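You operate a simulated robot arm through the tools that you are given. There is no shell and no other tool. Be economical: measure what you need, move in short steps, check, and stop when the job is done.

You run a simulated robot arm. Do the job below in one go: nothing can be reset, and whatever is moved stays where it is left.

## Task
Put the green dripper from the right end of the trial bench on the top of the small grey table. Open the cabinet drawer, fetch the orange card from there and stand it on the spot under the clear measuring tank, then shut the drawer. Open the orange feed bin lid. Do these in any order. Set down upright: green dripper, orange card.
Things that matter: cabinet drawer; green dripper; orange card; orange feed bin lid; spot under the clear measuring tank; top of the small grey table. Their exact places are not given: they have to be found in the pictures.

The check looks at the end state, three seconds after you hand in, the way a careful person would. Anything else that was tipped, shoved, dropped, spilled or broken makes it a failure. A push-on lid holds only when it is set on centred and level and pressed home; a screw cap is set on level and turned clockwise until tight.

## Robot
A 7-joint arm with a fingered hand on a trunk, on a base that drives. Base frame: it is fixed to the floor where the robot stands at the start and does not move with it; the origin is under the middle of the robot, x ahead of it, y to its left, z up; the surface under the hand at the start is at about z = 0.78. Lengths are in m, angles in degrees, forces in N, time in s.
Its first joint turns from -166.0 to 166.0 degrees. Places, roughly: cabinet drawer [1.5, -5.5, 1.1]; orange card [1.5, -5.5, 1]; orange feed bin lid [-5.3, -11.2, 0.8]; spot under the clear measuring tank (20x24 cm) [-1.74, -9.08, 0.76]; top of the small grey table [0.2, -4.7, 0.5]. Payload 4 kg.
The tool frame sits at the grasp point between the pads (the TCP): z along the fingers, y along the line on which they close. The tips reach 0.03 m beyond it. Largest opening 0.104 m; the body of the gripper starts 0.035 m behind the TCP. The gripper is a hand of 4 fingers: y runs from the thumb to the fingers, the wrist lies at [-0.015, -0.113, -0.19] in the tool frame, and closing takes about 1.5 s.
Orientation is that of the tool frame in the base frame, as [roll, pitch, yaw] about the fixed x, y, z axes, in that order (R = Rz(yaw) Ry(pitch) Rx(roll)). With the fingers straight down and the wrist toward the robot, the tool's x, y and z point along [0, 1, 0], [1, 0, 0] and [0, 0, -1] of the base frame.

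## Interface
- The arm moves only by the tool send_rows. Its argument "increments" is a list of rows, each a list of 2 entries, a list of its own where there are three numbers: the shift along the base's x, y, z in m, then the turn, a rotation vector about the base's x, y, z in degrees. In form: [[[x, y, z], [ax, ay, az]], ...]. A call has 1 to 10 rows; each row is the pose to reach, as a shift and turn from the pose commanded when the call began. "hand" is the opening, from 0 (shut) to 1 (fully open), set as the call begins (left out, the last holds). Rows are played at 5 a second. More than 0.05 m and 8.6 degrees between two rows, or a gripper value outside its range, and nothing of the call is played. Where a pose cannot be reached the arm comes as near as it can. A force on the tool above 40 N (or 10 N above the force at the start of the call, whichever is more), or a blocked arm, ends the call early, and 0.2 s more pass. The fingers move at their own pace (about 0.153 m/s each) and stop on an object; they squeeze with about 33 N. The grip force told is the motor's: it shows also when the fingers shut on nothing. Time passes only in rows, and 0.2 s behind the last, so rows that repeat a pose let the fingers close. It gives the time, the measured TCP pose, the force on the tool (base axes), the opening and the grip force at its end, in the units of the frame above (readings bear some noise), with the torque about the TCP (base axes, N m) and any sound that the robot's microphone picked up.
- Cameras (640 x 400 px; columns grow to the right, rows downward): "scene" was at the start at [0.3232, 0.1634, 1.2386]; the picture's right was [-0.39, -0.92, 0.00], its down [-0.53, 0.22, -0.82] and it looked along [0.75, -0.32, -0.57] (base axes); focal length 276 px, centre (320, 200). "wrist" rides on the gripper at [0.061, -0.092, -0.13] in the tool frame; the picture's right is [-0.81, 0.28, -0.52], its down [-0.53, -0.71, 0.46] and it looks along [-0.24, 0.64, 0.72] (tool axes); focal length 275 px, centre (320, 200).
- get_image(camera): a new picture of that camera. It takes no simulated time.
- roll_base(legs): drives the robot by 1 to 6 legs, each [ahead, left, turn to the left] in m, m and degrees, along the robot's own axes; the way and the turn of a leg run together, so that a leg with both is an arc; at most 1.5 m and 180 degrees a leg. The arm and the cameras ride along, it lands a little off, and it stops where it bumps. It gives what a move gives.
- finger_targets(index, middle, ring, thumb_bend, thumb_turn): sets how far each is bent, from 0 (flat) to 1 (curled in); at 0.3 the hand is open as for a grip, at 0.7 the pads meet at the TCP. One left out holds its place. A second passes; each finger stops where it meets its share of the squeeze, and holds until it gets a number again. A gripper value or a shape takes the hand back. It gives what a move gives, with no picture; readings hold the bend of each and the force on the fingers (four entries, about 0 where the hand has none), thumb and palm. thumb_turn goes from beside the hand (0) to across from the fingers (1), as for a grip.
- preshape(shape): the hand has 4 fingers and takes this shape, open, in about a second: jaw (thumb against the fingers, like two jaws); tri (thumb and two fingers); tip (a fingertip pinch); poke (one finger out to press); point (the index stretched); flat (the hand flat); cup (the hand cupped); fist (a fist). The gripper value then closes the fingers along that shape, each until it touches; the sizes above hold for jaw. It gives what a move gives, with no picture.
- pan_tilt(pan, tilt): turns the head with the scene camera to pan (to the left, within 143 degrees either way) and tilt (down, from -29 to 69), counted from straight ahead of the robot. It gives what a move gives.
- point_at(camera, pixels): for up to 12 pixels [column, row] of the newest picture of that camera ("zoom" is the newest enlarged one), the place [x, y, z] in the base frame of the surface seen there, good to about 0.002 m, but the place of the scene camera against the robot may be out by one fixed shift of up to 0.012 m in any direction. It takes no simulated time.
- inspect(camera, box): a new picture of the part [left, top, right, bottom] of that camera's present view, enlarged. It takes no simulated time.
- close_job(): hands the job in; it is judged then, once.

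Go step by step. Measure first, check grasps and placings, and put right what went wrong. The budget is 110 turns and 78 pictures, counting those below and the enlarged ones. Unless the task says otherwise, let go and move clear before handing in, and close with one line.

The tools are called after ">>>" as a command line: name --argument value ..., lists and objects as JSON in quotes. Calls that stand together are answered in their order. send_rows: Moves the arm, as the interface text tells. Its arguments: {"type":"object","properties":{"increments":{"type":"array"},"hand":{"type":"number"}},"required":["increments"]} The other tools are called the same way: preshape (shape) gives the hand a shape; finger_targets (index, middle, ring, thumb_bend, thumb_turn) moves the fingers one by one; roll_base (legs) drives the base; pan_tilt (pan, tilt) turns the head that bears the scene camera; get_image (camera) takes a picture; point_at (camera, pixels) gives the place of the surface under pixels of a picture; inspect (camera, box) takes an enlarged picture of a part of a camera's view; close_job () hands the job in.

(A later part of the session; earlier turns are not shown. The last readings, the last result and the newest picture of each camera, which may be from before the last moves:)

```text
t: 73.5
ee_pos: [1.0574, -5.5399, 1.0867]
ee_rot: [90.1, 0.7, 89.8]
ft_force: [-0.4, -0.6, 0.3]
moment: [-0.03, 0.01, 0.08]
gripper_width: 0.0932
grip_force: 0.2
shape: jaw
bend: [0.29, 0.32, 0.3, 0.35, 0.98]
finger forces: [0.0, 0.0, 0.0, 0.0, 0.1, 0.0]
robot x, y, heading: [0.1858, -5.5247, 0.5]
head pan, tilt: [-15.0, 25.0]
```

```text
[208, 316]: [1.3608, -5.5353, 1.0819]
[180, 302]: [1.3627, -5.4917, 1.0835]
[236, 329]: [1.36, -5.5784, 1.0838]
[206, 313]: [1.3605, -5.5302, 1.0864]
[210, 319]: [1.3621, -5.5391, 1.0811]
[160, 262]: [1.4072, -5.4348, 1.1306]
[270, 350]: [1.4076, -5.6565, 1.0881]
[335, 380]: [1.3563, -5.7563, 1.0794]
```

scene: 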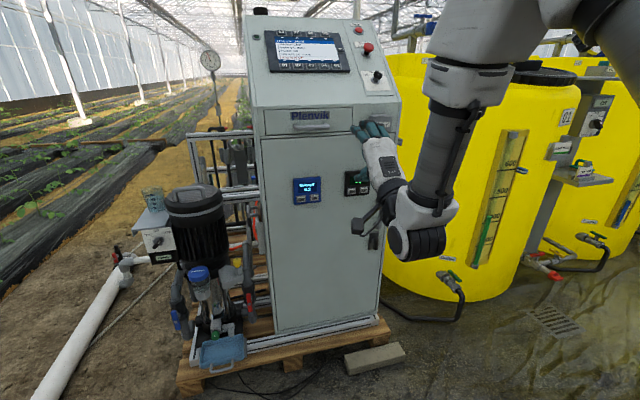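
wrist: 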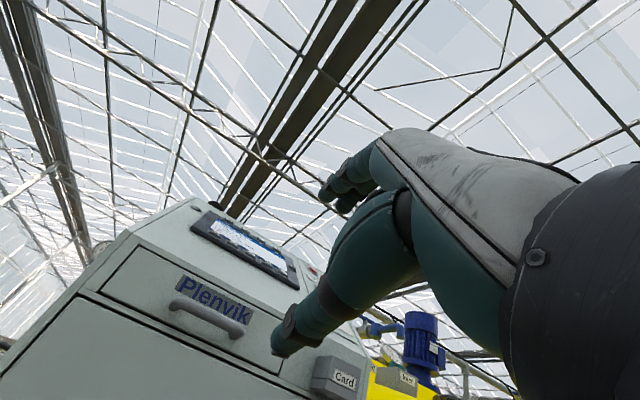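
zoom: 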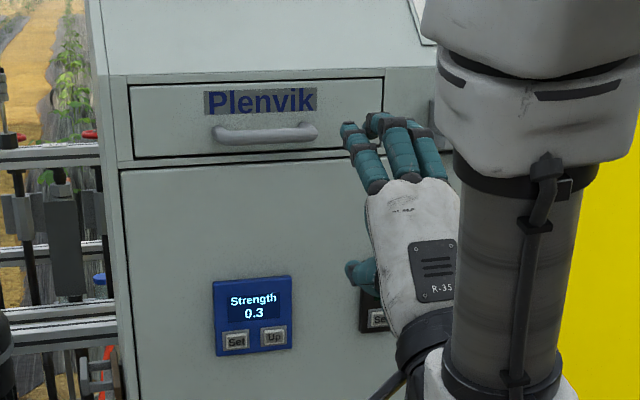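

The handle bar's front is at x 1.360, y -5.535, z 1.085; the drawer face is at 1.4075. I'll drive 0.22 ahead, then re-check before the final approach.

>>> roll_base --legs '[[0.22, 0, 0]]'

```text
t: 75.2
ee_pos: [1.2742, -5.5329, 1.0845]
ee_rot: [90.2, 0.7, 90.2]
ft_force: [0.6, 0.1, -0.2]
moment: [-0.03, 0.0, 0.02]
gripper_width: 0.0935
grip_force: 0.1
shape: jaw
bend: [0.29, 0.32, 0.3, 0.35, 0.98]
finger forces: [0.0, 0.1, 0.0, 0.1, 0.0, 0.0]
robot x, y, heading: [0.4087, -5.5251, 0.7]
head pan, tilt: [-15.0, 25.0]
```

The TCP is at (1.274,-5.533,1.0845). I'll approach 0.092 m forward with the hand fully open.

>>> send_rows --increments '[[[0.03, 0, 0], [0, 0, 0]], [[0.06, -0.002, 0], [0, 0, 0]], [[0.08, -0.002, 0], [0, 0, 0]], [[0.091, -0.002, 0], [0, 0, 0]]]' --hand 1

>>> inspect --camera "scene" --box '[220, 40, 420, 220]'

```text
t: 76.2
ee_pos: [1.3642, -5.5361, 1.0854]
ee_rot: [90.2, 0.7, 90.2]
ft_force: [0.2, -0.5, -0.6]
moment: [-0.06, 0.0, 0.02]
gripper_width: 0.104
grip_force: 0.0
shape: jaw
bend: [0.3, 0.3, 0.3, 0.3, 0.98]
finger forces: [0.0, 0.1, 0.0, 0.0, 0.0, 0.1]
robot x, y, heading: [0.4057, -5.5169, 0.8]
head pan, tilt: [-15.0, 25.0]
```

```text
2.22 times, centred on (320, 130) of scene
```

zoom: 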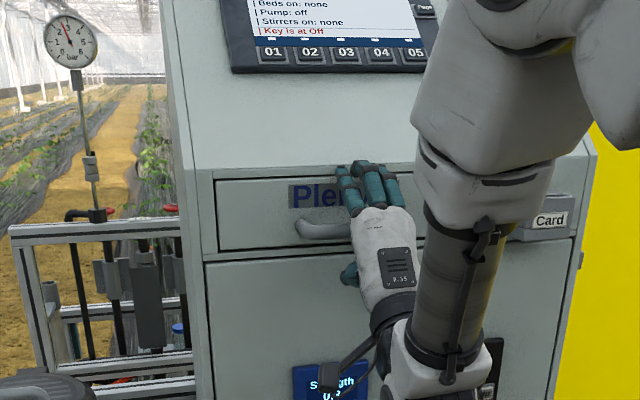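

The fingers are above the bar and the thumb below. I'll close.

>>> send_rows --increments '[[[0, 0, 0], [0, 0, 0]], [[0, 0, 0], [0, 0, 0]], [[0, 0, 0], [0, 0, 0]], [[0, 0, 0], [0, 0, 0]], [[0, 0, 0], [0, 0, 0]], [[0, 0, 0], [0, 0, 0]], [[0, 0, 0], [0, 0, 0]], [[0, 0, 0], [0, 0, 0]]]' --hand 0

```text
t: 78.0
ee_pos: [1.3645, -5.5345, 1.0847]
ee_rot: [90.3, 0.8, 90.3]
ft_force: [-1.2, 0.1, -7.8]
moment: [-0.07, 0.04, 0.05]
gripper_width: 0.0001
grip_force: 33.0
shape: jaw
bend: [0.7, 0.7, 0.7, 0.74, 1.0]
finger forces: [3.4, 0.0, 2.5, 0.0, 1.8, 0.0]
robot x, y, heading: [0.4056, -5.5214, 0.7]
head pan, tilt: [-15.0, 25.0]
```

The width reads ~0, but there's some contact force, so the bar may be caged behind the closed tips. I'll pull a little and see.

>>> send_rows --increments '[[[-0.02, 0, 0], [0, 0, 0]], [[-0.04, 0, 0], [0, 0, 0]], [[-0.06, 0, 0], [0, 0, 0]]]'

>>> inspect --camera "scene" --box '[220, 40, 420, 220]'

```text
t: 78.8
ee_pos: [1.3043, -5.5349, 1.0849]
ee_rot: [90.2, 0.6, 90.2]
ft_force: [0.6, -2.1, -9.3]
moment: [-0.04, 0.04, 0.01]
gripper_width: 0.0002
grip_force: 33.5
shape: jaw
bend: [0.7, 0.7, 0.7, 0.74, 1.0]
finger forces: [2.7, 0.0, 2.7, 0.1, 2.9, 0.1]
robot x, y, heading: [0.4053, -5.5228, 0.9]
head pan, tilt: [-15.0, 25.0]
```

```text
2.22 times, centred on (320, 130) of scene
```

zoom: 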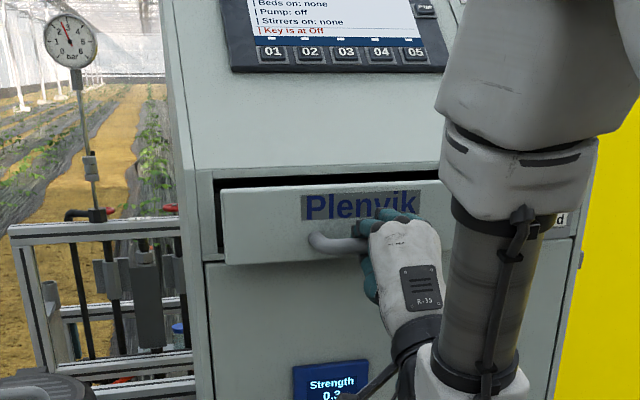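

The drawer has come out 6 cm. I'll pull further by rolling the base back 0.18 m.

>>> roll_base --legs '[[-0.18, 0, 0]]'

>>> get_image --camera "scene"

```text
t: 80.2
ee_pos: [1.1444, -5.5351, 1.0838]
ee_rot: [90.5, 0.7, 90.1]
ft_force: [25.2, 2.0, -2.3]
moment: [-0.08, 0.0, 0.15]
gripper_width: 0.0
grip_force: 32.7
shape: jaw
bend: [0.7, 0.7, 0.7, 0.73, 1.0]
finger forces: [8.5, 0.2, 6.9, 0.0, 35.2, 0.0]
robot x, y, heading: [0.2399, -5.5219, 1.0]
head pan, tilt: [-15.0, 25.0]
stopped in leg 1: the force on the tool passed its limit at 69 N (the readings are from after the stop); the commanded pose is now the measured one
```

```text
45 pictures are left
```

scene: 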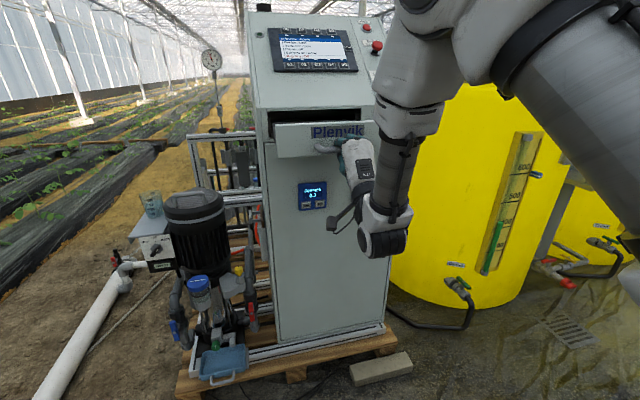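

The drawer hit its end stop at about 0.22 m open. I'll ease off, release and back away.

>>> send_rows --increments '[[[0.004, 0, 0], [0, 0, 0]], [[0.004, 0, 0], [0, 0, 0]], [[0.004, 0, 0], [0, 0, 0]], [[0.004, 0, 0], [0, 0, 0]], [[0.004, 0, 0], [0, 0, 0]], [[0.004, 0, 0], [0, 0, 0]], [[0.004, 0, 0], [0, 0, 0]]]' --hand 1

>>> send_rows --increments '[[[-0.03, 0, 0], [0, 0, 0]], [[-0.06, 0, 0], [0, 0, 0]], [[-0.09, 0, 0], [0, 0, 0]], [[-0.09, 0, 0.045], [0, 4, 0]], [[-0.09, 0, 0.09], [0, 12, 0]], [[-0.09, 0, 0.135], [0, 20, 0]], [[-0.09, 0, 0.18], [0, 28, 0]], [[-0.08, 0, 0.21], [0, 36, 0]], [[-0.06, 0, 0.22], [0, 44, 0]], [[-0.04, 0, 0.22], [0, 52, 0]]]'

>>> get_image --camera "wrist"

>>> get_image --camera "scene"

```text
t: 81.8
ee_pos: [1.1465, -5.5354, 1.0858]
ee_rot: [90.3, 0.7, 90.2]
ft_force: [-0.2, -0.4, 0.1]
moment: [0.02, -0.02, 0.03]
gripper_width: 0.1035
grip_force: 0.0
shape: jaw
bend: [0.3, 0.3, 0.3, 0.3, 0.98]
finger forces: [0.1, 0.0, 0.0, 0.0, 0.0, 0.1]
robot x, y, heading: [0.2424, -5.5224, 1.1]
head pan, tilt: [-15.0, 25.0]
```

```text
t: 84.0
ee_pos: [1.102, -5.5358, 1.3052]
ee_rot: [140.7, 0.4, 90.4]
ft_force: [-0.1, -0.1, 0.1]
moment: [-0.02, -0.01, 0.01]
gripper_width: 0.1038
grip_force: 0.0
shape: jaw
bend: [0.3, 0.3, 0.3, 0.3, 0.98]
finger forces: [0.0, 0.1, 0.1, 0.1, 0.0, 0.1]
out of reach, approached as far as the arm can: row 10
robot x, y, heading: [0.2435, -5.5239, 1.1]
head pan, tilt: [-15.0, 25.0]
```

```text
44 pictures are left
```

wrist: 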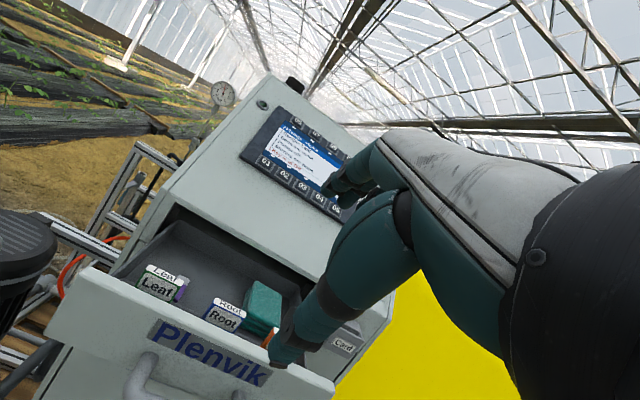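

```text
43 pictures are left
```

scene: 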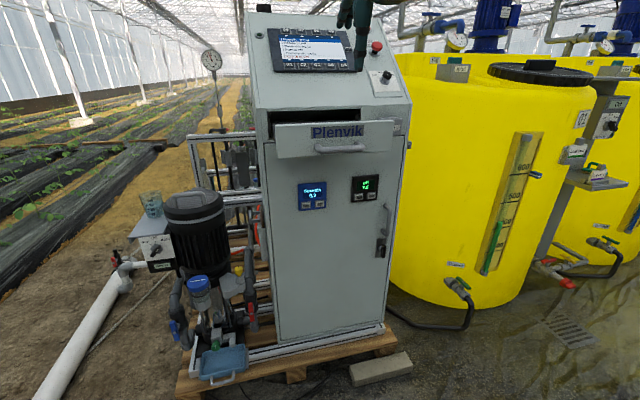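

The drawer holds "Leaf" and "Root" cards, a teal block, and something orange hidden by my finger at (268,338). I'll shift the hand right to expose it.

>>> send_rows --increments '[[[0, -0.04, 0], [0, 0, 0]], [[0, -0.08, 0], [0, 0, 0]], [[0, -0.12, 0], [0, 0, 0]], [[0.0, -0.15, 0], [0, 0, 0]]]'

>>> inspect --camera "wrist" --box '[80, 180, 360, 400]'

```text
t: 85.0
ee_pos: [1.1021, -5.6891, 1.3046]
ee_rot: [142.3, 0.2, 90.7]
ft_force: [0.3, 0.2, 0.3]
moment: [-0.02, 0.01, -0.06]
gripper_width: 0.104
grip_force: 0.1
shape: jaw
bend: [0.3, 0.3, 0.3, 0.3, 0.97]
finger forces: [0.0, 0.0, 0.0, 0.0, 0.0, 0.1]
robot x, y, heading: [0.2418, -5.5181, 1.0]
head pan, tilt: [-15.0, 25.0]
```

```text
1.82 times, centred on (220, 290) of wrist
```

zoom: 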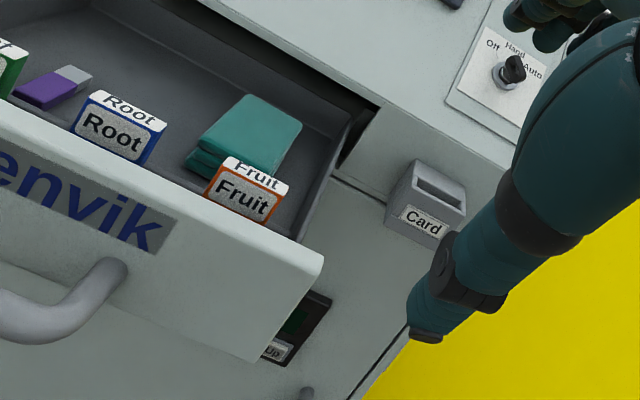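

The orange "Fruit" card stands upright near the drawer's front right corner, at zoom (245,190). I'll measure it and the drawer walls.

>>> point_at --camera "zoom" --pixels '[[225, 160], [286, 188], [217, 170], [277, 198], [208, 192], [265, 220], [255, 173], [310, 255], [250, 235], [325, 170], [265, 130], [215, 150]]'

>>> point_at --camera "zoom" --pixels '[[100, 95], [165, 125], [75, 125], [145, 160], [175, 150], [175, 195], [50, 40], [275, 215], [290, 180], [140, 60], [300, 240], [345, 130]]'

```text
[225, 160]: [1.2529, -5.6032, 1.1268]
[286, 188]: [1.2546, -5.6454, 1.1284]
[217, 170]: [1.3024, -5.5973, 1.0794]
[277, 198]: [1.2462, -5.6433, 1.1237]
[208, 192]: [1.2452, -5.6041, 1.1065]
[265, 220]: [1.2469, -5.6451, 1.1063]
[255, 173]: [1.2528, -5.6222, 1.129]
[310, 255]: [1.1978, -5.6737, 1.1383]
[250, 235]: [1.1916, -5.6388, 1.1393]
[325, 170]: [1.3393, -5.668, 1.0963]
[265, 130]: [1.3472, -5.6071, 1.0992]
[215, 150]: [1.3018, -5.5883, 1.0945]
```

```text
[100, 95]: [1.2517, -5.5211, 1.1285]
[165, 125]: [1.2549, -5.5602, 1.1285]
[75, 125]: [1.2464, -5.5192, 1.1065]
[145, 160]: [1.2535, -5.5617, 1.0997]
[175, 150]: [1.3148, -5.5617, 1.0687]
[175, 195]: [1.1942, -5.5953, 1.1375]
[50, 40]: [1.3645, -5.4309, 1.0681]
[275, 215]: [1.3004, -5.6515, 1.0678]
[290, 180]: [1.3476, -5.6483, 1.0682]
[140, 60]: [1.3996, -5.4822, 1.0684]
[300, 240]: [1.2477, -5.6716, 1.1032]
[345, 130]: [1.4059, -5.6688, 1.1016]
```

The card's front face is at x 1.246, spanning y -5.604 to -5.645, top z 1.128, with the drawer floor at 1.068 and front rim at 1.139. I'll draw the arm back, turn the tool straight down, then drive closer.

>>> send_rows --increments '[[[-0.03, 0.01, -0.01], [0, 0, 0]], [[-0.06, 0.02, -0.02], [0, 7, 0]], [[-0.09, 0.03, -0.03], [0, 14, 0]], [[-0.12, 0.04, -0.045], [0, 21, 0]], [[-0.14, 0.05, -0.06], [0, 28, 0]], [[-0.15, 0.06, -0.075], [0, 35, 0]], [[-0.15, 0.07, -0.085], [0, 37.7, 0]]]' --hand 0.5

>>> roll_base --legs '[[0.25, 0, -1]]'

>>> get_image --camera "wrist"

```text
t: 86.7
ee_pos: [0.9538, -5.6162, 1.2203]
ee_rot: [-180.0, -0.3, 90.5]
ft_force: [-0.1, 1.1, 0.3]
moment: [0.01, -0.01, 0.01]
gripper_width: 0.0525
grip_force: 0.1
shape: jaw
bend: [0.74, 0.44, 0.41, 0.69, 1.0]
finger forces: [0.0, 0.0, 0.0, 0.1, 0.0, 0.0]
robot x, y, heading: [0.2431, -5.5244, 0.7]
head pan, tilt: [-15.0, 25.0]
```

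```text
t: 88.5
ee_pos: [1.2055, -5.6263, 1.2203]
ee_rot: [180.0, -0.3, 89.7]
ft_force: [-0.2, -0.1, -0.2]
moment: [0.04, 0.0, -0.02]
gripper_width: 0.0523
grip_force: 0.1
shape: jaw
bend: [0.74, 0.44, 0.41, 0.69, 1.0]
finger forces: [0.0, 0.0, 0.0, 0.0, 0.0, 0.0]
robot x, y, heading: [0.4914, -5.5185, 0.1]
head pan, tilt: [-15.0, 25.0]
```

```text
41 pictures are left
```

wrist: 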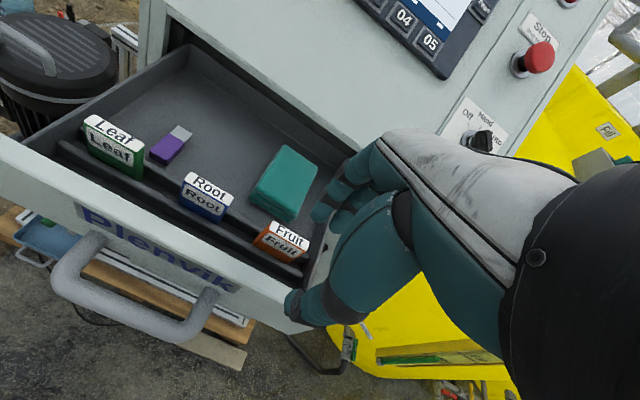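

The card is in view at (282,240). The fingers are bent unevenly, so I'll set them evenly half-open and measure the card again.

>>> finger_targets --index 0.5 --middle 0.5 --ring 0.5 --thumb_bend 0.5 --thumb_turn 1

>>> inspect --camera "wrist" --box '[200, 160, 400, 350]'

>>> point_at --camera "zoom" --pixels '[[200, 150], [262, 185]]'

>>> point_at --camera "wrist" --pixels '[[275, 224], [306, 240], [265, 233], [298, 251], [290, 231], [282, 243], [255, 250], [240, 250], [310, 265], [315, 290], [290, 215], [300, 225]]'

```text
t: 89.5
ee_pos: [1.2042, -5.6259, 1.2201]
ee_rot: [-180.0, -0.3, 89.8]
ft_force: [-0.5, 0.5, -1.1]
moment: [-0.01, 0.03, 0.0]
gripper_width: 0.0513
grip_force: 0.1
shape: fingers
bend: [0.5, 0.5, 0.5, 0.5, 1.0]
finger forces: [0.0, 0.0, 0.0, 0.0, 0.0, 0.0]
robot x, y, heading: [0.4882, -5.5187, 0.1]
head pan, tilt: [-15.0, 25.0]
```

```text
2.11 times, centred on (300, 255) of wrist
```

zoom: 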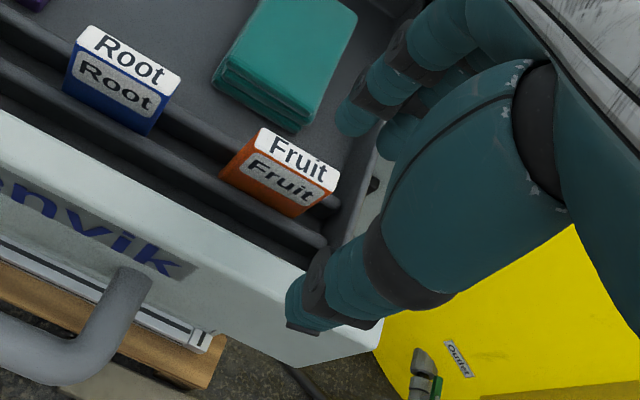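

```text
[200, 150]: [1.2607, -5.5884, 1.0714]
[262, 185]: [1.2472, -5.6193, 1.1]
```

```text
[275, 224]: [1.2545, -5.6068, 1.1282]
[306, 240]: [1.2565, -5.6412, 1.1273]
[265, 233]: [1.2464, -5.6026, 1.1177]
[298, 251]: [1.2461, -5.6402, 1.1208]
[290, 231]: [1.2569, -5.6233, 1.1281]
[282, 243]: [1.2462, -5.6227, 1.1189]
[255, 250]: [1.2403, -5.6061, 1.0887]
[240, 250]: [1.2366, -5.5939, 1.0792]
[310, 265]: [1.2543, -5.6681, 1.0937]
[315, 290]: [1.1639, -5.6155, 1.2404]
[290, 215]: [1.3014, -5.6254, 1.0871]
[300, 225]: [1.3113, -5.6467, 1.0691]
```

The card spans x 1.246–1.261, centred on y -5.623, with rails up to ~1.089. I'll move above it and descend to TCP z≈1.123.

>>> send_rows --increments '[[[0.025, 0.002, 0], [0, 0, 0]], [[0.048, 0.003, 0], [0, 0, 0]], [[0.048, 0.003, -0.03], [0, 0, 0]], [[0.048, 0.003, -0.06], [0, 0, 0]], [[0.048, 0.003, -0.08], [0, 0, 0]], [[0.048, 0.003, -0.097], [0, 0, 0]]]'

>>> get_image --camera "wrist"

```text
t: 90.9
ee_pos: [1.2523, -5.6232, 1.1227]
ee_rot: [-179.9, -0.2, 89.8]
ft_force: [0.1, -0.5, -0.3]
moment: [-0.03, 0.04, -0.01]
gripper_width: 0.0513
grip_force: 0.1
shape: fingers
bend: [0.5, 0.5, 0.5, 0.5, 1.0]
finger forces: [0.1, 0.0, 0.0, 0.0, 0.0, 0.1]
robot x, y, heading: [0.492, -5.5202, 0.1]
head pan, tilt: [-15.0, 25.0]
```

```text
39 pictures are left
```

wrist: 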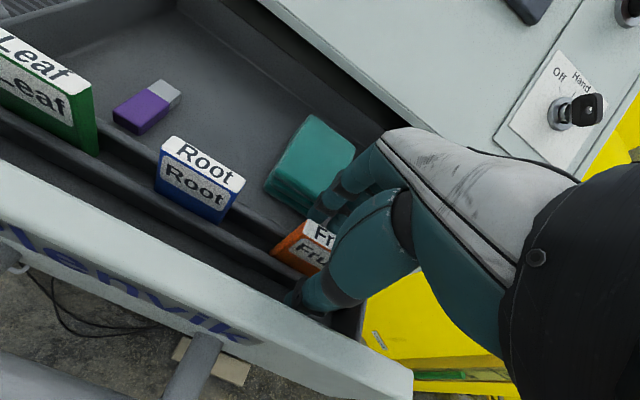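

The thumb is in front of the card and the fingers behind it. I'll close.

>>> send_rows --increments '[[[0, 0, 0], [0, 0, 0]], [[0, 0, 0], [0, 0, 0]], [[0, 0, 0], [0, 0, 0]], [[0, 0, 0], [0, 0, 0]], [[0, 0, 0], [0, 0, 0]], [[0, 0, 0], [0, 0, 0]], [[0, 0, 0], [0, 0, 0]], [[0, 0, 0], [0, 0, 0]]]' --hand 0

>>> get_image --camera "wrist"

```text
t: 92.7
ee_pos: [1.2534, -5.6253, 1.1242]
ee_rot: [-180.0, -0.2, 89.8]
ft_force: [2.8, -0.2, 0.8]
moment: [0.01, -0.18, 0.2]
gripper_width: 0.0191
grip_force: 33.1
shape: jaw
bend: [0.76, 0.7, 0.7, 0.8, 1.0]
finger forces: [6.2, 15.6, 1.1, 0.1, 20.0, 0.0]
robot x, y, heading: [0.4929, -5.5218, -0.2]
head pan, tilt: [-15.0, 25.0]
```

```text
38 pictures are left
```

wrist: 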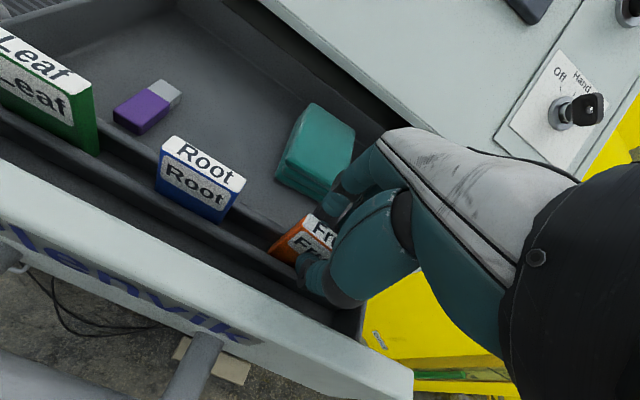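

Gripped with the thumb and two fingers. I'll lift straight up.

>>> send_rows --increments '[[[0, 0, 0.015], [0, 0, 0]], [[0, 0, 0.03], [0, 0, 0]], [[0, 0, 0.05], [0, 0, 0]], [[0, 0, 0.075], [0, 0, 0]], [[0, 0, 0.1], [0, 0, 0]], [[0, 0, 0.12], [0, 0, 0]]]'

>>> get_image --camera "wrist"

>>> get_image --camera "scene"

```text
t: 94.1
ee_pos: [1.2526, -5.6233, 1.2435]
ee_rot: [180.0, -0.2, 89.9]
ft_force: [0.3, -0.5, -0.3]
moment: [0.04, -0.01, 0.0]
gripper_width: 0.0185
grip_force: 32.9
shape: jaw
bend: [0.76, 0.7, 0.7, 0.82, 0.98]
finger forces: [11.7, 9.5, 0.1, 0.0, 21.0, 0.0]
robot x, y, heading: [0.4926, -5.52, 0.2]
head pan, tilt: [-15.0, 25.0]
```

```text
37 pictures are left
```

wrist: 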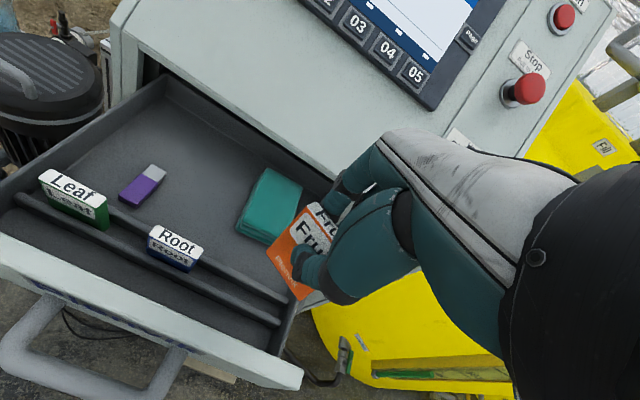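

```text
36 pictures are left
```

scene: 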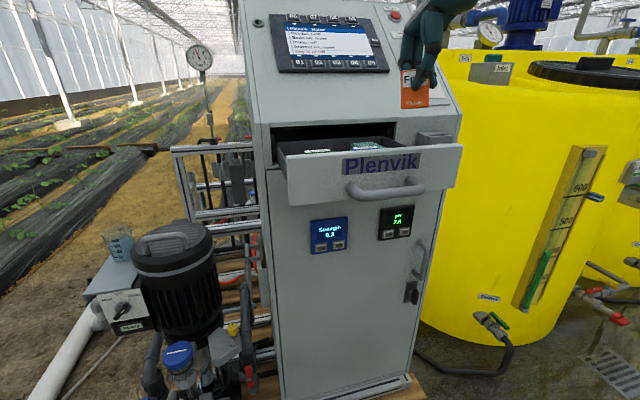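

The card is held cleanly, and in the scene picture at (415,90) it hangs upright. I'll back off and lower the hand in front of the drawer to push the handle shut with the backs of the fingers.

>>> roll_base --legs '[[-0.32, 0, 0]]'

>>> send_rows --increments '[[[0, 0.02, -0.03], [0, 0, 0]], [[0, 0.04, -0.07], [0, 0, 0]], [[0, 0.06, -0.11], [0, 0, 0]], [[0, 0.08, -0.15], [0, 0, 0]], [[0, 0.088, -0.19], [0, 0, 0]]]'

>>> get_image --camera "scene"

```text
t: 96.2
ee_pos: [0.9314, -5.6234, 1.2432]
ee_rot: [-180.0, -0.2, 89.8]
ft_force: [1.0, 0.2, -0.8]
moment: [0.0, -0.03, 0.02]
gripper_width: 0.0187
grip_force: 33.3
shape: jaw
bend: [0.76, 0.7, 0.7, 0.82, 0.98]
finger forces: [11.8, 9.4, 0.1, 0.0, 21.1, 0.1]
robot x, y, heading: [0.1724, -5.5153, 0.3]
head pan, tilt: [-15.0, 25.0]
```

```text
t: 97.4
ee_pos: [0.9302, -5.5323, 1.0552]
ee_rot: [179.9, -0.3, 89.8]
ft_force: [0.2, -0.5, 0.2]
moment: [0.02, -0.01, 0.01]
gripper_width: 0.0185
grip_force: 32.9
shape: jaw
bend: [0.76, 0.7, 0.7, 0.82, 0.98]
finger forces: [11.5, 9.4, 0.0, 0.1, 20.9, 0.1]
robot x, y, heading: [0.1738, -5.5185, -0.0]
head pan, tilt: [-15.0, 25.0]
```

```text
35 pictures are left
```

scene: 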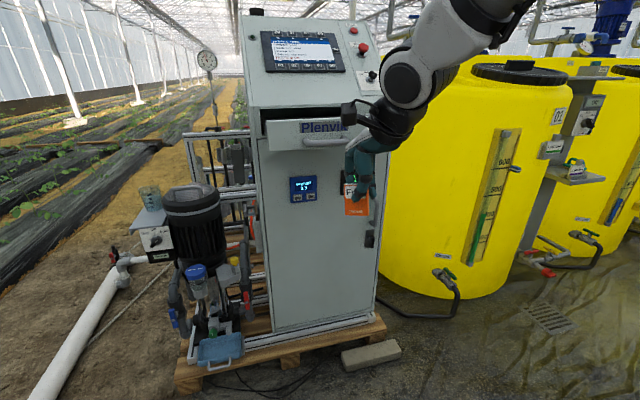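

The hand is in front of the drawer at handle height. I'll drive forward to push.

>>> roll_base --legs '[[0.2, 0, 0], [0.15, 0, 0]]'

>>> inspect --camera "scene" --box '[220, 40, 440, 240]'

```text
t: 100.0
ee_pos: [1.2822, -5.5351, 1.055]
ee_rot: [-180.0, -0.3, 89.7]
ft_force: [0.6, -0.2, -0.1]
moment: [-0.02, -0.04, -0.01]
gripper_width: 0.0183
grip_force: 34.0
shape: jaw
bend: [0.75, 0.7, 0.7, 0.82, 0.98]
finger forces: [11.5, 9.4, 0.0, 0.0, 20.9, 0.1]
robot x, y, heading: [0.5225, -5.5231, 0.0]
head pan, tilt: [-15.0, 25.0]
```

```text
2.00 times, centred on (330, 140) of scene
```

zoom: 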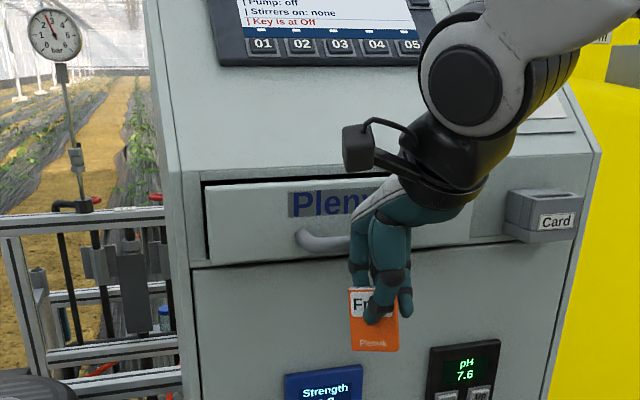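

The drawer is nearly shut with the card undisturbed. I'll push the rest with the arm, up to contact.

>>> send_rows --increments '[[[0.015, 0, 0], [0, 0, 0]], [[0.025, 0, 0], [0, 0, 0]], [[0.032, 0, 0], [0, 0, 0]], [[0.039, 0, 0], [0, 0, 0]], [[0.046, 0, 0], [0, 0, 0]], [[0.053, 0, 0], [0, 0, 0]], [[0.06, 0, 0], [0, 0, 0]], [[0.067, 0, 0], [0, 0, 0]]]'

>>> inspect --camera "scene" --box '[220, 40, 440, 240]'

```text
t: 101.2
ee_pos: [1.3202, -5.5337, 1.0539]
ee_rot: [-179.6, -0.2, 89.7]
ft_force: [-23.5, -1.1, 2.6]
moment: [0.06, -0.86, 0.18]
gripper_width: 0.0178
grip_force: 33.3
shape: jaw
bend: [0.75, 0.7, 0.7, 0.82, 0.97]
finger forces: [38.3, 8.8, 0.1, 0.0, 23.2, 0.0]
robot x, y, heading: [0.5229, -5.524, -0.3]
head pan, tilt: [-15.0, 25.0]
stopped in row 5: the force on the tool passed its limit at 48 N (the readings are from after the stop); the commanded pose is now the measured one
```

```text
2.00 times, centred on (330, 140) of scene
```

zoom: 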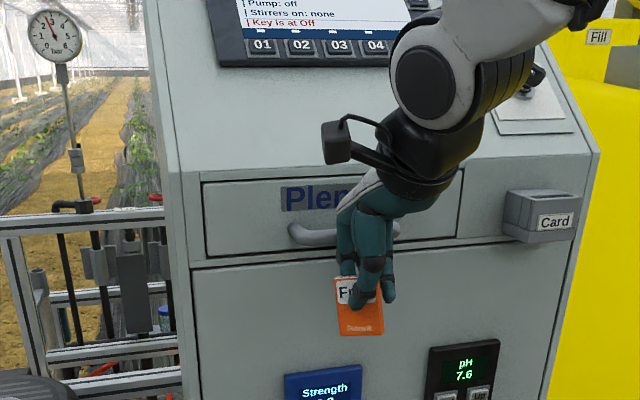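

The drawer is shut flush. I'll back off, raise the hand and look at the card and down the aisle.

>>> roll_base --legs '[[-0.9, 0, 0]]'

>>> pan_tilt --pan -90 --tilt 20

>>> get_image --camera "scene"

>>> get_image --camera "wrist"

```text
t: 105.9
ee_pos: [0.4173, -5.5395, 1.055]
ee_rot: [-179.7, -0.2, 89.0]
ft_force: [0.6, -0.3, -0.7]
moment: [-0.02, -0.01, 0.0]
gripper_width: 0.018
grip_force: 32.8
shape: jaw
bend: [0.75, 0.7, 0.7, 0.82, 0.97]
finger forces: [12.1, 9.4, 0.0, 0.0, 21.5, 0.0]
robot x, y, heading: [-0.382, -5.5145, -0.8]
head pan, tilt: [-15.0, 25.0]
```

```text
t: 107.4
ee_pos: [0.4179, -5.5394, 1.0535]
ee_rot: [-179.7, -0.2, 89.0]
ft_force: [0.0, 1.7, -0.5]
moment: [-0.01, 0.04, 0.0]
gripper_width: 0.0181
grip_force: 33.2
shape: jaw
bend: [0.75, 0.7, 0.7, 0.82, 0.97]
finger forces: [12.1, 9.4, 0.0, 0.1, 21.5, 0.0]
robot x, y, heading: [-0.3809, -5.5178, -0.8]
head pan, tilt: [-90.0, 20.0]
```

```text
32 pictures are left
```

scene: 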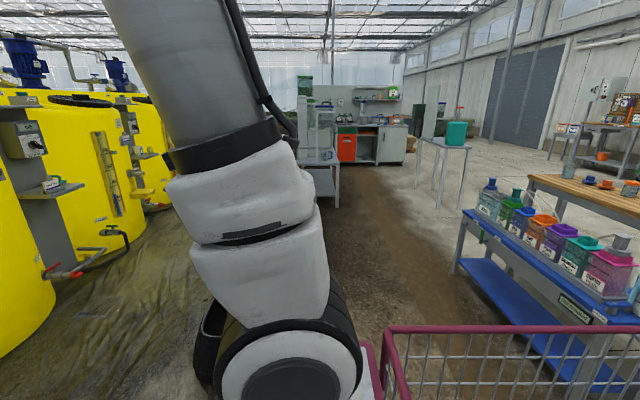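

```text
31 pictures are left
```

wrist: 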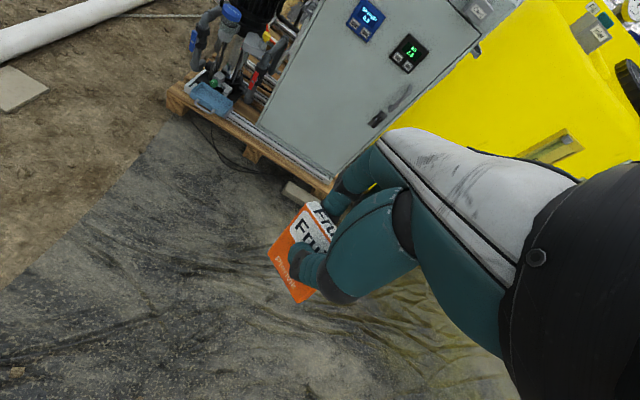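

The card sits in the grip as before. Candidates for the tank are the clear column at (320,125) and the stand with a teal tank at (455,135), so I'll measure both.

>>> point_at --camera "scene" --pixels '[[456, 132], [443, 145], [440, 195], [320, 120], [320, 162], [460, 275], [475, 235], [530, 245], [335, 195], [380, 150], [210, 340], [600, 285]]'

>>> inspect --camera "scene" --box '[290, 60, 490, 220]'

```text
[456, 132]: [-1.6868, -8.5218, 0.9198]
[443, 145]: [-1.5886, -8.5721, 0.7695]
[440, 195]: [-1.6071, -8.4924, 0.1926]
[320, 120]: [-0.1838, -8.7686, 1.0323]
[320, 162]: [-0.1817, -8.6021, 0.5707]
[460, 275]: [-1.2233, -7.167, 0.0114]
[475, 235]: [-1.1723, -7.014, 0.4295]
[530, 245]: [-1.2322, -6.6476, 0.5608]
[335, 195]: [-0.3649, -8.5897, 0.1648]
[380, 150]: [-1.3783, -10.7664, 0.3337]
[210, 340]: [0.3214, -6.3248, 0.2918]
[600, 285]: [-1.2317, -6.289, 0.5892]
```

```text
2.50 times, centred on (390, 140) of scene
```

zoom: 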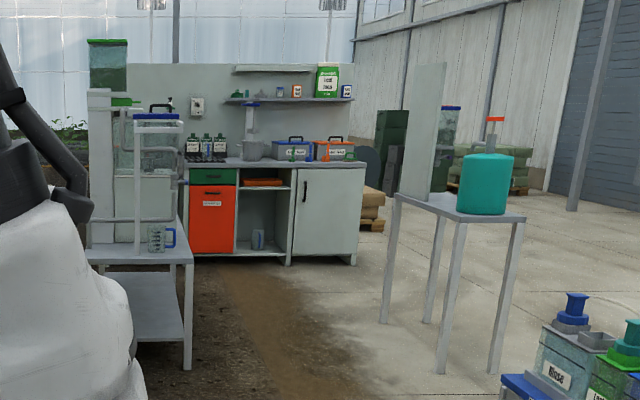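

The stand with the teal jar is the table at (-1.6,-8.5), and the measuring tank with the blue lid is behind its white panel. I'll turn right and drive down the aisle to where I can see it.

>>> roll_base --legs '[[0, 0, -89.2], [1.4, -0.34, 0], [0.7, 0, 0]]'

>>> pan_tilt --pan -20 --tilt 20

>>> get_image --camera "scene"

```text
t: 121.9
ee_pos: [-0.6633, -8.4556, 1.0537]
ee_rot: [-179.7, -0.2, 1.3]
ft_force: [0.2, -0.2, -1.0]
moment: [-0.03, 0.0, 0.01]
gripper_width: 0.0179
grip_force: 33.2
shape: jaw
bend: [0.75, 0.7, 0.7, 0.82, 0.97]
finger forces: [11.8, 8.8, 0.0, 0.0, 20.6, 0.0]
robot x, y, heading: [-0.6692, -7.6562, -88.6]
head pan, tilt: [-90.0, 20.0]
```

```text
t: 123.3
ee_pos: [-0.6638, -8.4542, 1.0544]
ee_rot: [-179.7, -0.1, 1.1]
ft_force: [-0.4, -0.5, -0.4]
moment: [0.03, 0.02, -0.01]
gripper_width: 0.0177
grip_force: 33.4
shape: jaw
bend: [0.75, 0.7, 0.7, 0.82, 0.97]
finger forces: [11.9, 8.8, 0.0, 0.0, 20.6, 0.0]
robot x, y, heading: [-0.6686, -7.6532, -88.3]
head pan, tilt: [-20.0, 20.0]
```

```text
29 pictures are left
```

scene: 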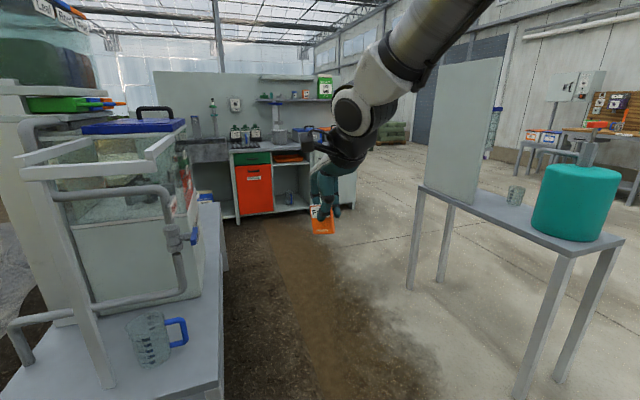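

The right table carries the teal jar, a clear glass and a tall white panel, with the tank partly behind the panel at (493,125). I'll measure the panel and table.

>>> point_at --camera "scene" --pixels '[[425, 188], [478, 202], [500, 70], [440, 70], [520, 215], [572, 252], [622, 240], [493, 125], [410, 275], [570, 185], [515, 195], [222, 270]]'

>>> inspect --camera "scene" --box '[400, 40, 640, 260]'

```text
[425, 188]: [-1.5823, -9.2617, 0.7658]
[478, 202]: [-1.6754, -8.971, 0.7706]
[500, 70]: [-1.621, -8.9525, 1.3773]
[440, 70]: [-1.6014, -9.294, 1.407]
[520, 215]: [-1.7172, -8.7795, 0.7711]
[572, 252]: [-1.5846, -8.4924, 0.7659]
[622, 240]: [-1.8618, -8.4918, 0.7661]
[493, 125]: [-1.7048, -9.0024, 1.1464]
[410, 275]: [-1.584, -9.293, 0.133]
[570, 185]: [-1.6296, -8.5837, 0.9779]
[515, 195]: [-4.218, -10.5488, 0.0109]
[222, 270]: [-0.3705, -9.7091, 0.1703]
```

```text
1.82 times, centred on (520, 150) of scene
```

zoom: 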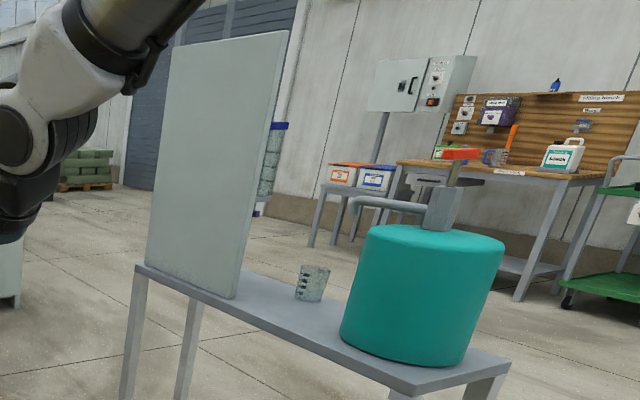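

The panel stands on the table's aisle edge (x≈-1.605, y -8.95 to -9.29), so the spot must be reached from the far side. I'll drive west through the gap between the blue rack and this table, then look back.

>>> roll_base --legs '[[0, 0, -91.5]]'

>>> pan_tilt --pan 0 --tilt 20

>>> get_image --camera "scene"

```text
t: 127.6
ee_pos: [-1.4701, -7.6326, 1.0533]
ee_rot: [-179.7, -0.1, -91.0]
ft_force: [-0.2, -1.0, -0.2]
moment: [0.0, 0.01, 0.0]
gripper_width: 0.0174
grip_force: 33.5
shape: jaw
bend: [0.75, 0.7, 0.7, 0.82, 0.97]
finger forces: [11.5, 8.4, 0.1, 0.0, 20.1, 0.1]
robot x, y, heading: [-0.6701, -7.6564, 179.2]
head pan, tilt: [-20.0, 20.0]
```

```text
t: 128.5
ee_pos: [-1.4697, -7.6325, 1.0536]
ee_rot: [-179.7, -0.1, -91.1]
ft_force: [-0.2, 0.2, 0.9]
moment: [0.05, 0.0, -0.01]
gripper_width: 0.0175
grip_force: 33.0
shape: jaw
bend: [0.75, 0.7, 0.7, 0.82, 0.97]
finger forces: [11.6, 8.4, 0.0, 0.0, 20.0, 0.1]
robot x, y, heading: [-0.6727, -7.6583, 179.4]
head pan, tilt: [0.0, 20.0]
```

```text
27 pictures are left
```

scene: 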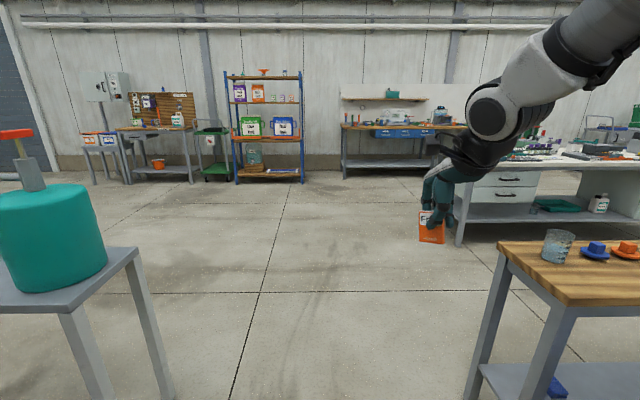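

The floor to the west is clear. I'll drive around to (-2.92,-9.05) and turn to face the table from its far side.

>>> roll_base --legs '[[1.5, 0, 0], [0.77, 0.1, 0], [0, 1.3, 0], [0, 0, 90], [0, 0, 90]]'

>>> pan_tilt --pan -5 --tilt 20

>>> get_image --camera "scene"

```text
t: 153.4
ee_pos: [-2.1167, -9.075, 1.054]
ee_rot: [-179.7, -0.2, 88.9]
ft_force: [0.2, -0.2, -0.8]
moment: [0.03, 0.02, -0.01]
gripper_width: 0.0171
grip_force: 33.0
shape: jaw
bend: [0.75, 0.7, 0.7, 0.83, 0.97]
finger forces: [11.3, 7.9, 0.1, 0.0, 19.2, 0.0]
robot x, y, heading: [-2.9153, -9.0526, -0.7]
head pan, tilt: [0.0, 20.0]
```

```text
t: 154.0
ee_pos: [-2.1157, -9.073, 1.0549]
ee_rot: [-179.7, -0.1, 88.9]
ft_force: [0.1, 0.0, -1.2]
moment: [0.0, 0.0, 0.03]
gripper_width: 0.0175
grip_force: 33.1
shape: jaw
bend: [0.75, 0.7, 0.7, 0.83, 0.97]
finger forces: [11.2, 7.8, 0.0, 0.0, 19.3, 0.0]
robot x, y, heading: [-2.9143, -9.0518, -0.4]
head pan, tilt: [-5.0, 20.0]
```

```text
26 pictures are left
```

scene: 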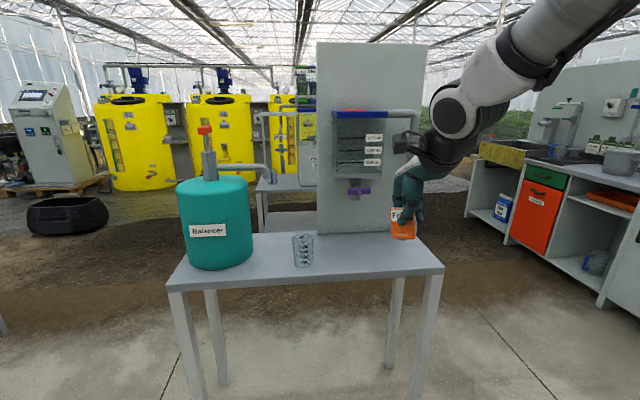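

The measuring tank hangs on the panel at (365,155) with a purple tap at (358,192), and the spot is below on the table. I'll enlarge and measure.

>>> inspect --camera "scene" --box '[280, 90, 440, 290]'

>>> point_at --camera "scene" --pixels '[[345, 165], [375, 140], [358, 192], [348, 197], [370, 245], [330, 225], [345, 240], [303, 250], [400, 260], [440, 266], [360, 255], [330, 110]]'

>>> get_image --camera "wrist"

```text
2.00 times, centred on (360, 190) of scene
```

zoom: 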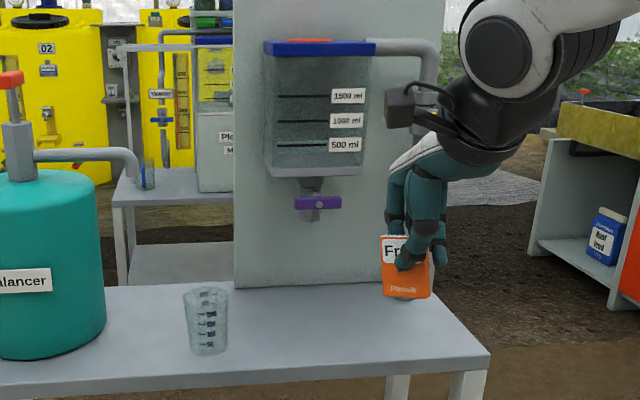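

```text
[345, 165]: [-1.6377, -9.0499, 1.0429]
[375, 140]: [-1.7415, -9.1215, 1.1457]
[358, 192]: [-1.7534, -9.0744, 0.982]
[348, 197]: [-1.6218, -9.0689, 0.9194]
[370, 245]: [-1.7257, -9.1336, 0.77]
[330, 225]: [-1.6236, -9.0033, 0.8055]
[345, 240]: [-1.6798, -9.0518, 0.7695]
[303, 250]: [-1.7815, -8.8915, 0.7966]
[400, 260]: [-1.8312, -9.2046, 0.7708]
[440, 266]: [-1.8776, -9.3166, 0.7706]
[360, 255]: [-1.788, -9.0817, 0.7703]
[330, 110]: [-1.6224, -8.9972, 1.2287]
```

```text
24 pictures are left
```

wrist: 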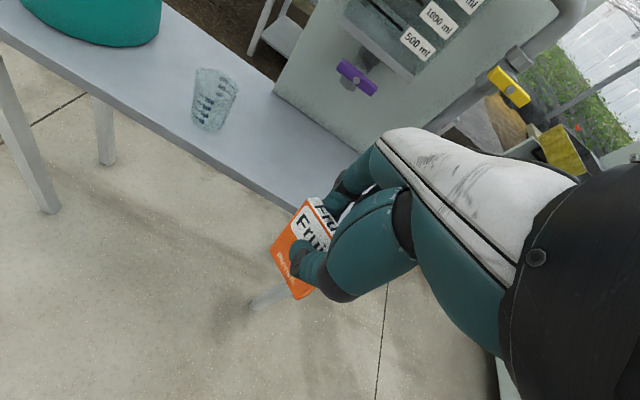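

The tap is at (-1.75,-9.07) with its bottom at z≈0.965, and the table is at z≈0.761. I'll check the card's hang from the wrist picture and the table height there.

>>> point_at --camera "wrist" --pixels '[[273, 251], [299, 297], [288, 228], [302, 205], [282, 262], [291, 280], [290, 170], [260, 140], [215, 110], [357, 78], [310, 290], [300, 240]]'

>>> inspect --camera "wrist" --box '[240, 170, 380, 320]'

```text
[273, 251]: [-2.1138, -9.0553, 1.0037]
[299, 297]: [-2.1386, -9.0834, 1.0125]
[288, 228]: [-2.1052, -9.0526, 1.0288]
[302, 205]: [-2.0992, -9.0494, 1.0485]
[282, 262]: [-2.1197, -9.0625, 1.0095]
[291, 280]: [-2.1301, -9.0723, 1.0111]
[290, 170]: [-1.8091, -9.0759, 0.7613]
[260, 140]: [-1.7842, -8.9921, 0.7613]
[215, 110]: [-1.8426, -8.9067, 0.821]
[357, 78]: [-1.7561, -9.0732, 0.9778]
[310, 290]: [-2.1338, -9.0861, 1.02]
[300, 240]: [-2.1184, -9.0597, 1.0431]
```

```text
2.67 times, centred on (310, 245) of wrist
```

zoom: 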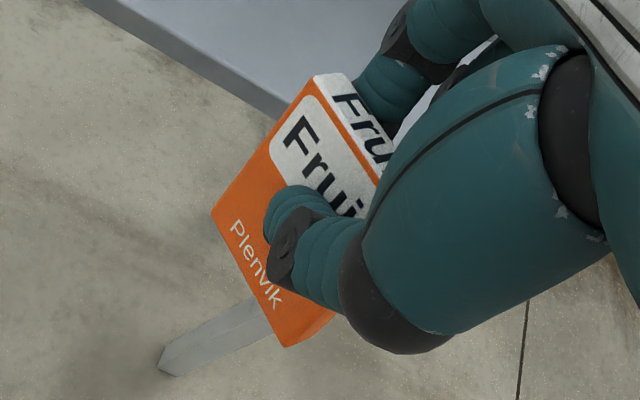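

The card has twisted in the grip: its bottom edge slopes about 13° and it leans about 19°. I need its exact attitude, so I'll measure points along its edges and face in the enlarged picture.

>>> point_at --camera "zoom" --pixels '[[217, 213], [284, 340], [232, 240], [262, 297], [308, 86], [265, 148], [240, 182], [225, 200], [275, 115], [318, 120], [340, 195], [300, 165]]'

```text
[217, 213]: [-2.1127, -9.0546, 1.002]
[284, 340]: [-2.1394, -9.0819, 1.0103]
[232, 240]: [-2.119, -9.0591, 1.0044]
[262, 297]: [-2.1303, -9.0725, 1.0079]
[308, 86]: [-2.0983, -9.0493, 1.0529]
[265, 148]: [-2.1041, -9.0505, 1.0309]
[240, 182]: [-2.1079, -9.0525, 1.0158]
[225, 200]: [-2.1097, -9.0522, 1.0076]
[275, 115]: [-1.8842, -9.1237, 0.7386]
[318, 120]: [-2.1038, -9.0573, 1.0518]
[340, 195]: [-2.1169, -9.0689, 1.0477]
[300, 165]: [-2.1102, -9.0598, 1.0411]
```

From the fit, the card leans about 15°; a turn of about (4.8,-14.6,0)° makes it upright, with its bottom then 0.049 below the TCP. I'll turn and lower in free space before the table, then re-measure.

>>> send_rows --increments '[[[0, 0, -0.03], [2.4, -7.3, 0]], [[0, 0, -0.07], [4.75, -14.6, 0]], [[0, 0, -0.11], [4.75, -14.6, 0]], [[0, 0, -0.15], [4.75, -14.6, 0]], [[0, 0.01, -0.19], [4.75, -14.6, 0]]]'

>>> inspect --camera "wrist" --box '[240, 170, 380, 320]'

>>> point_at --camera "zoom" --pixels '[[217, 213], [284, 340], [232, 240], [262, 297], [308, 86], [265, 148], [240, 182], [318, 120], [340, 195], [300, 165]]'

```text
t: 155.2
ee_pos: [-2.1155, -9.0656, 0.8634]
ee_rot: [165.7, -5.2, 89.5]
ft_force: [1.3, 0.6, 0.3]
moment: [-0.02, 0.02, 0.03]
gripper_width: 0.0175
grip_force: 33.2
shape: jaw
bend: [0.75, 0.7, 0.7, 0.83, 0.97]
finger forces: [11.6, 7.8, 0.0, 0.0, 19.5, 0.0]
robot x, y, heading: [-2.9146, -9.0488, -0.7]
head pan, tilt: [-5.0, 20.0]
```

```text
2.67 times, centred on (310, 245) of wrist
```

zoom: 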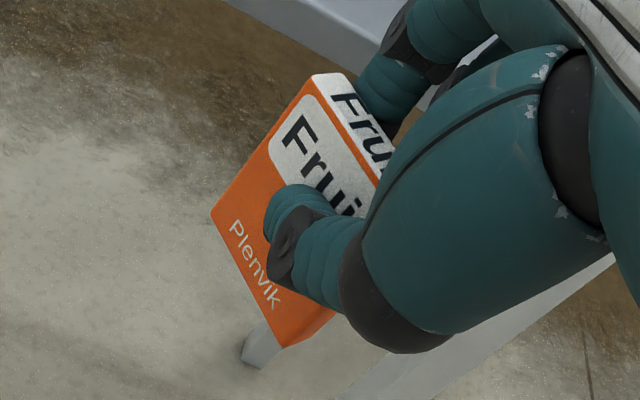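

```text
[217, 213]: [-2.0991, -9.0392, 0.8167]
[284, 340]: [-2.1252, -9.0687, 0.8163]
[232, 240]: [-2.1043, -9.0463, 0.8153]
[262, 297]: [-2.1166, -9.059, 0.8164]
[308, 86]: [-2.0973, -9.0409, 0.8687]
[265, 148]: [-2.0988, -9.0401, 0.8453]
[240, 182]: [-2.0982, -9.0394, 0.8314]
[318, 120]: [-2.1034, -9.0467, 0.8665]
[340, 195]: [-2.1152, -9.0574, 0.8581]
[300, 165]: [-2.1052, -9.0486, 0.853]
```

The card is now upright: its bottom edge is level at z≈0.816 and its side vertical within 2°. I'll drive forward 0.24.

>>> roll_base --legs '[[0.24, 0, 0]]'

>>> get_image --camera "scene"

```text
t: 157.0
ee_pos: [-1.8776, -9.0765, 0.8628]
ee_rot: [165.8, -5.1, 89.1]
ft_force: [-0.2, -0.2, -1.1]
moment: [0.0, 0.01, 0.03]
gripper_width: 0.0175
grip_force: 33.1
shape: jaw
bend: [0.75, 0.7, 0.7, 0.83, 0.97]
finger forces: [11.5, 7.8, 0.0, 0.0, 19.5, 0.0]
robot x, y, heading: [-2.6766, -9.0567, -1.3]
head pan, tilt: [-5.0, 20.0]
```

```text
21 pictures are left
```

scene: 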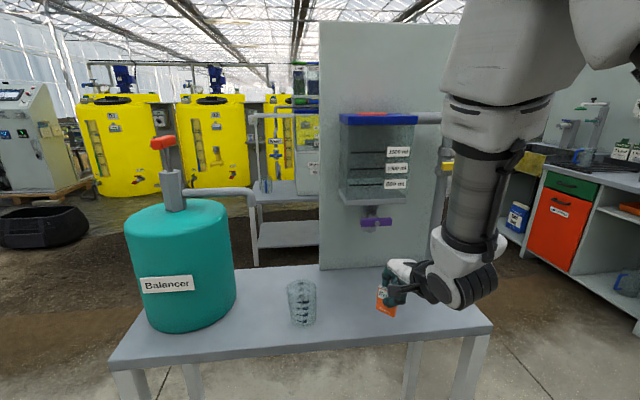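

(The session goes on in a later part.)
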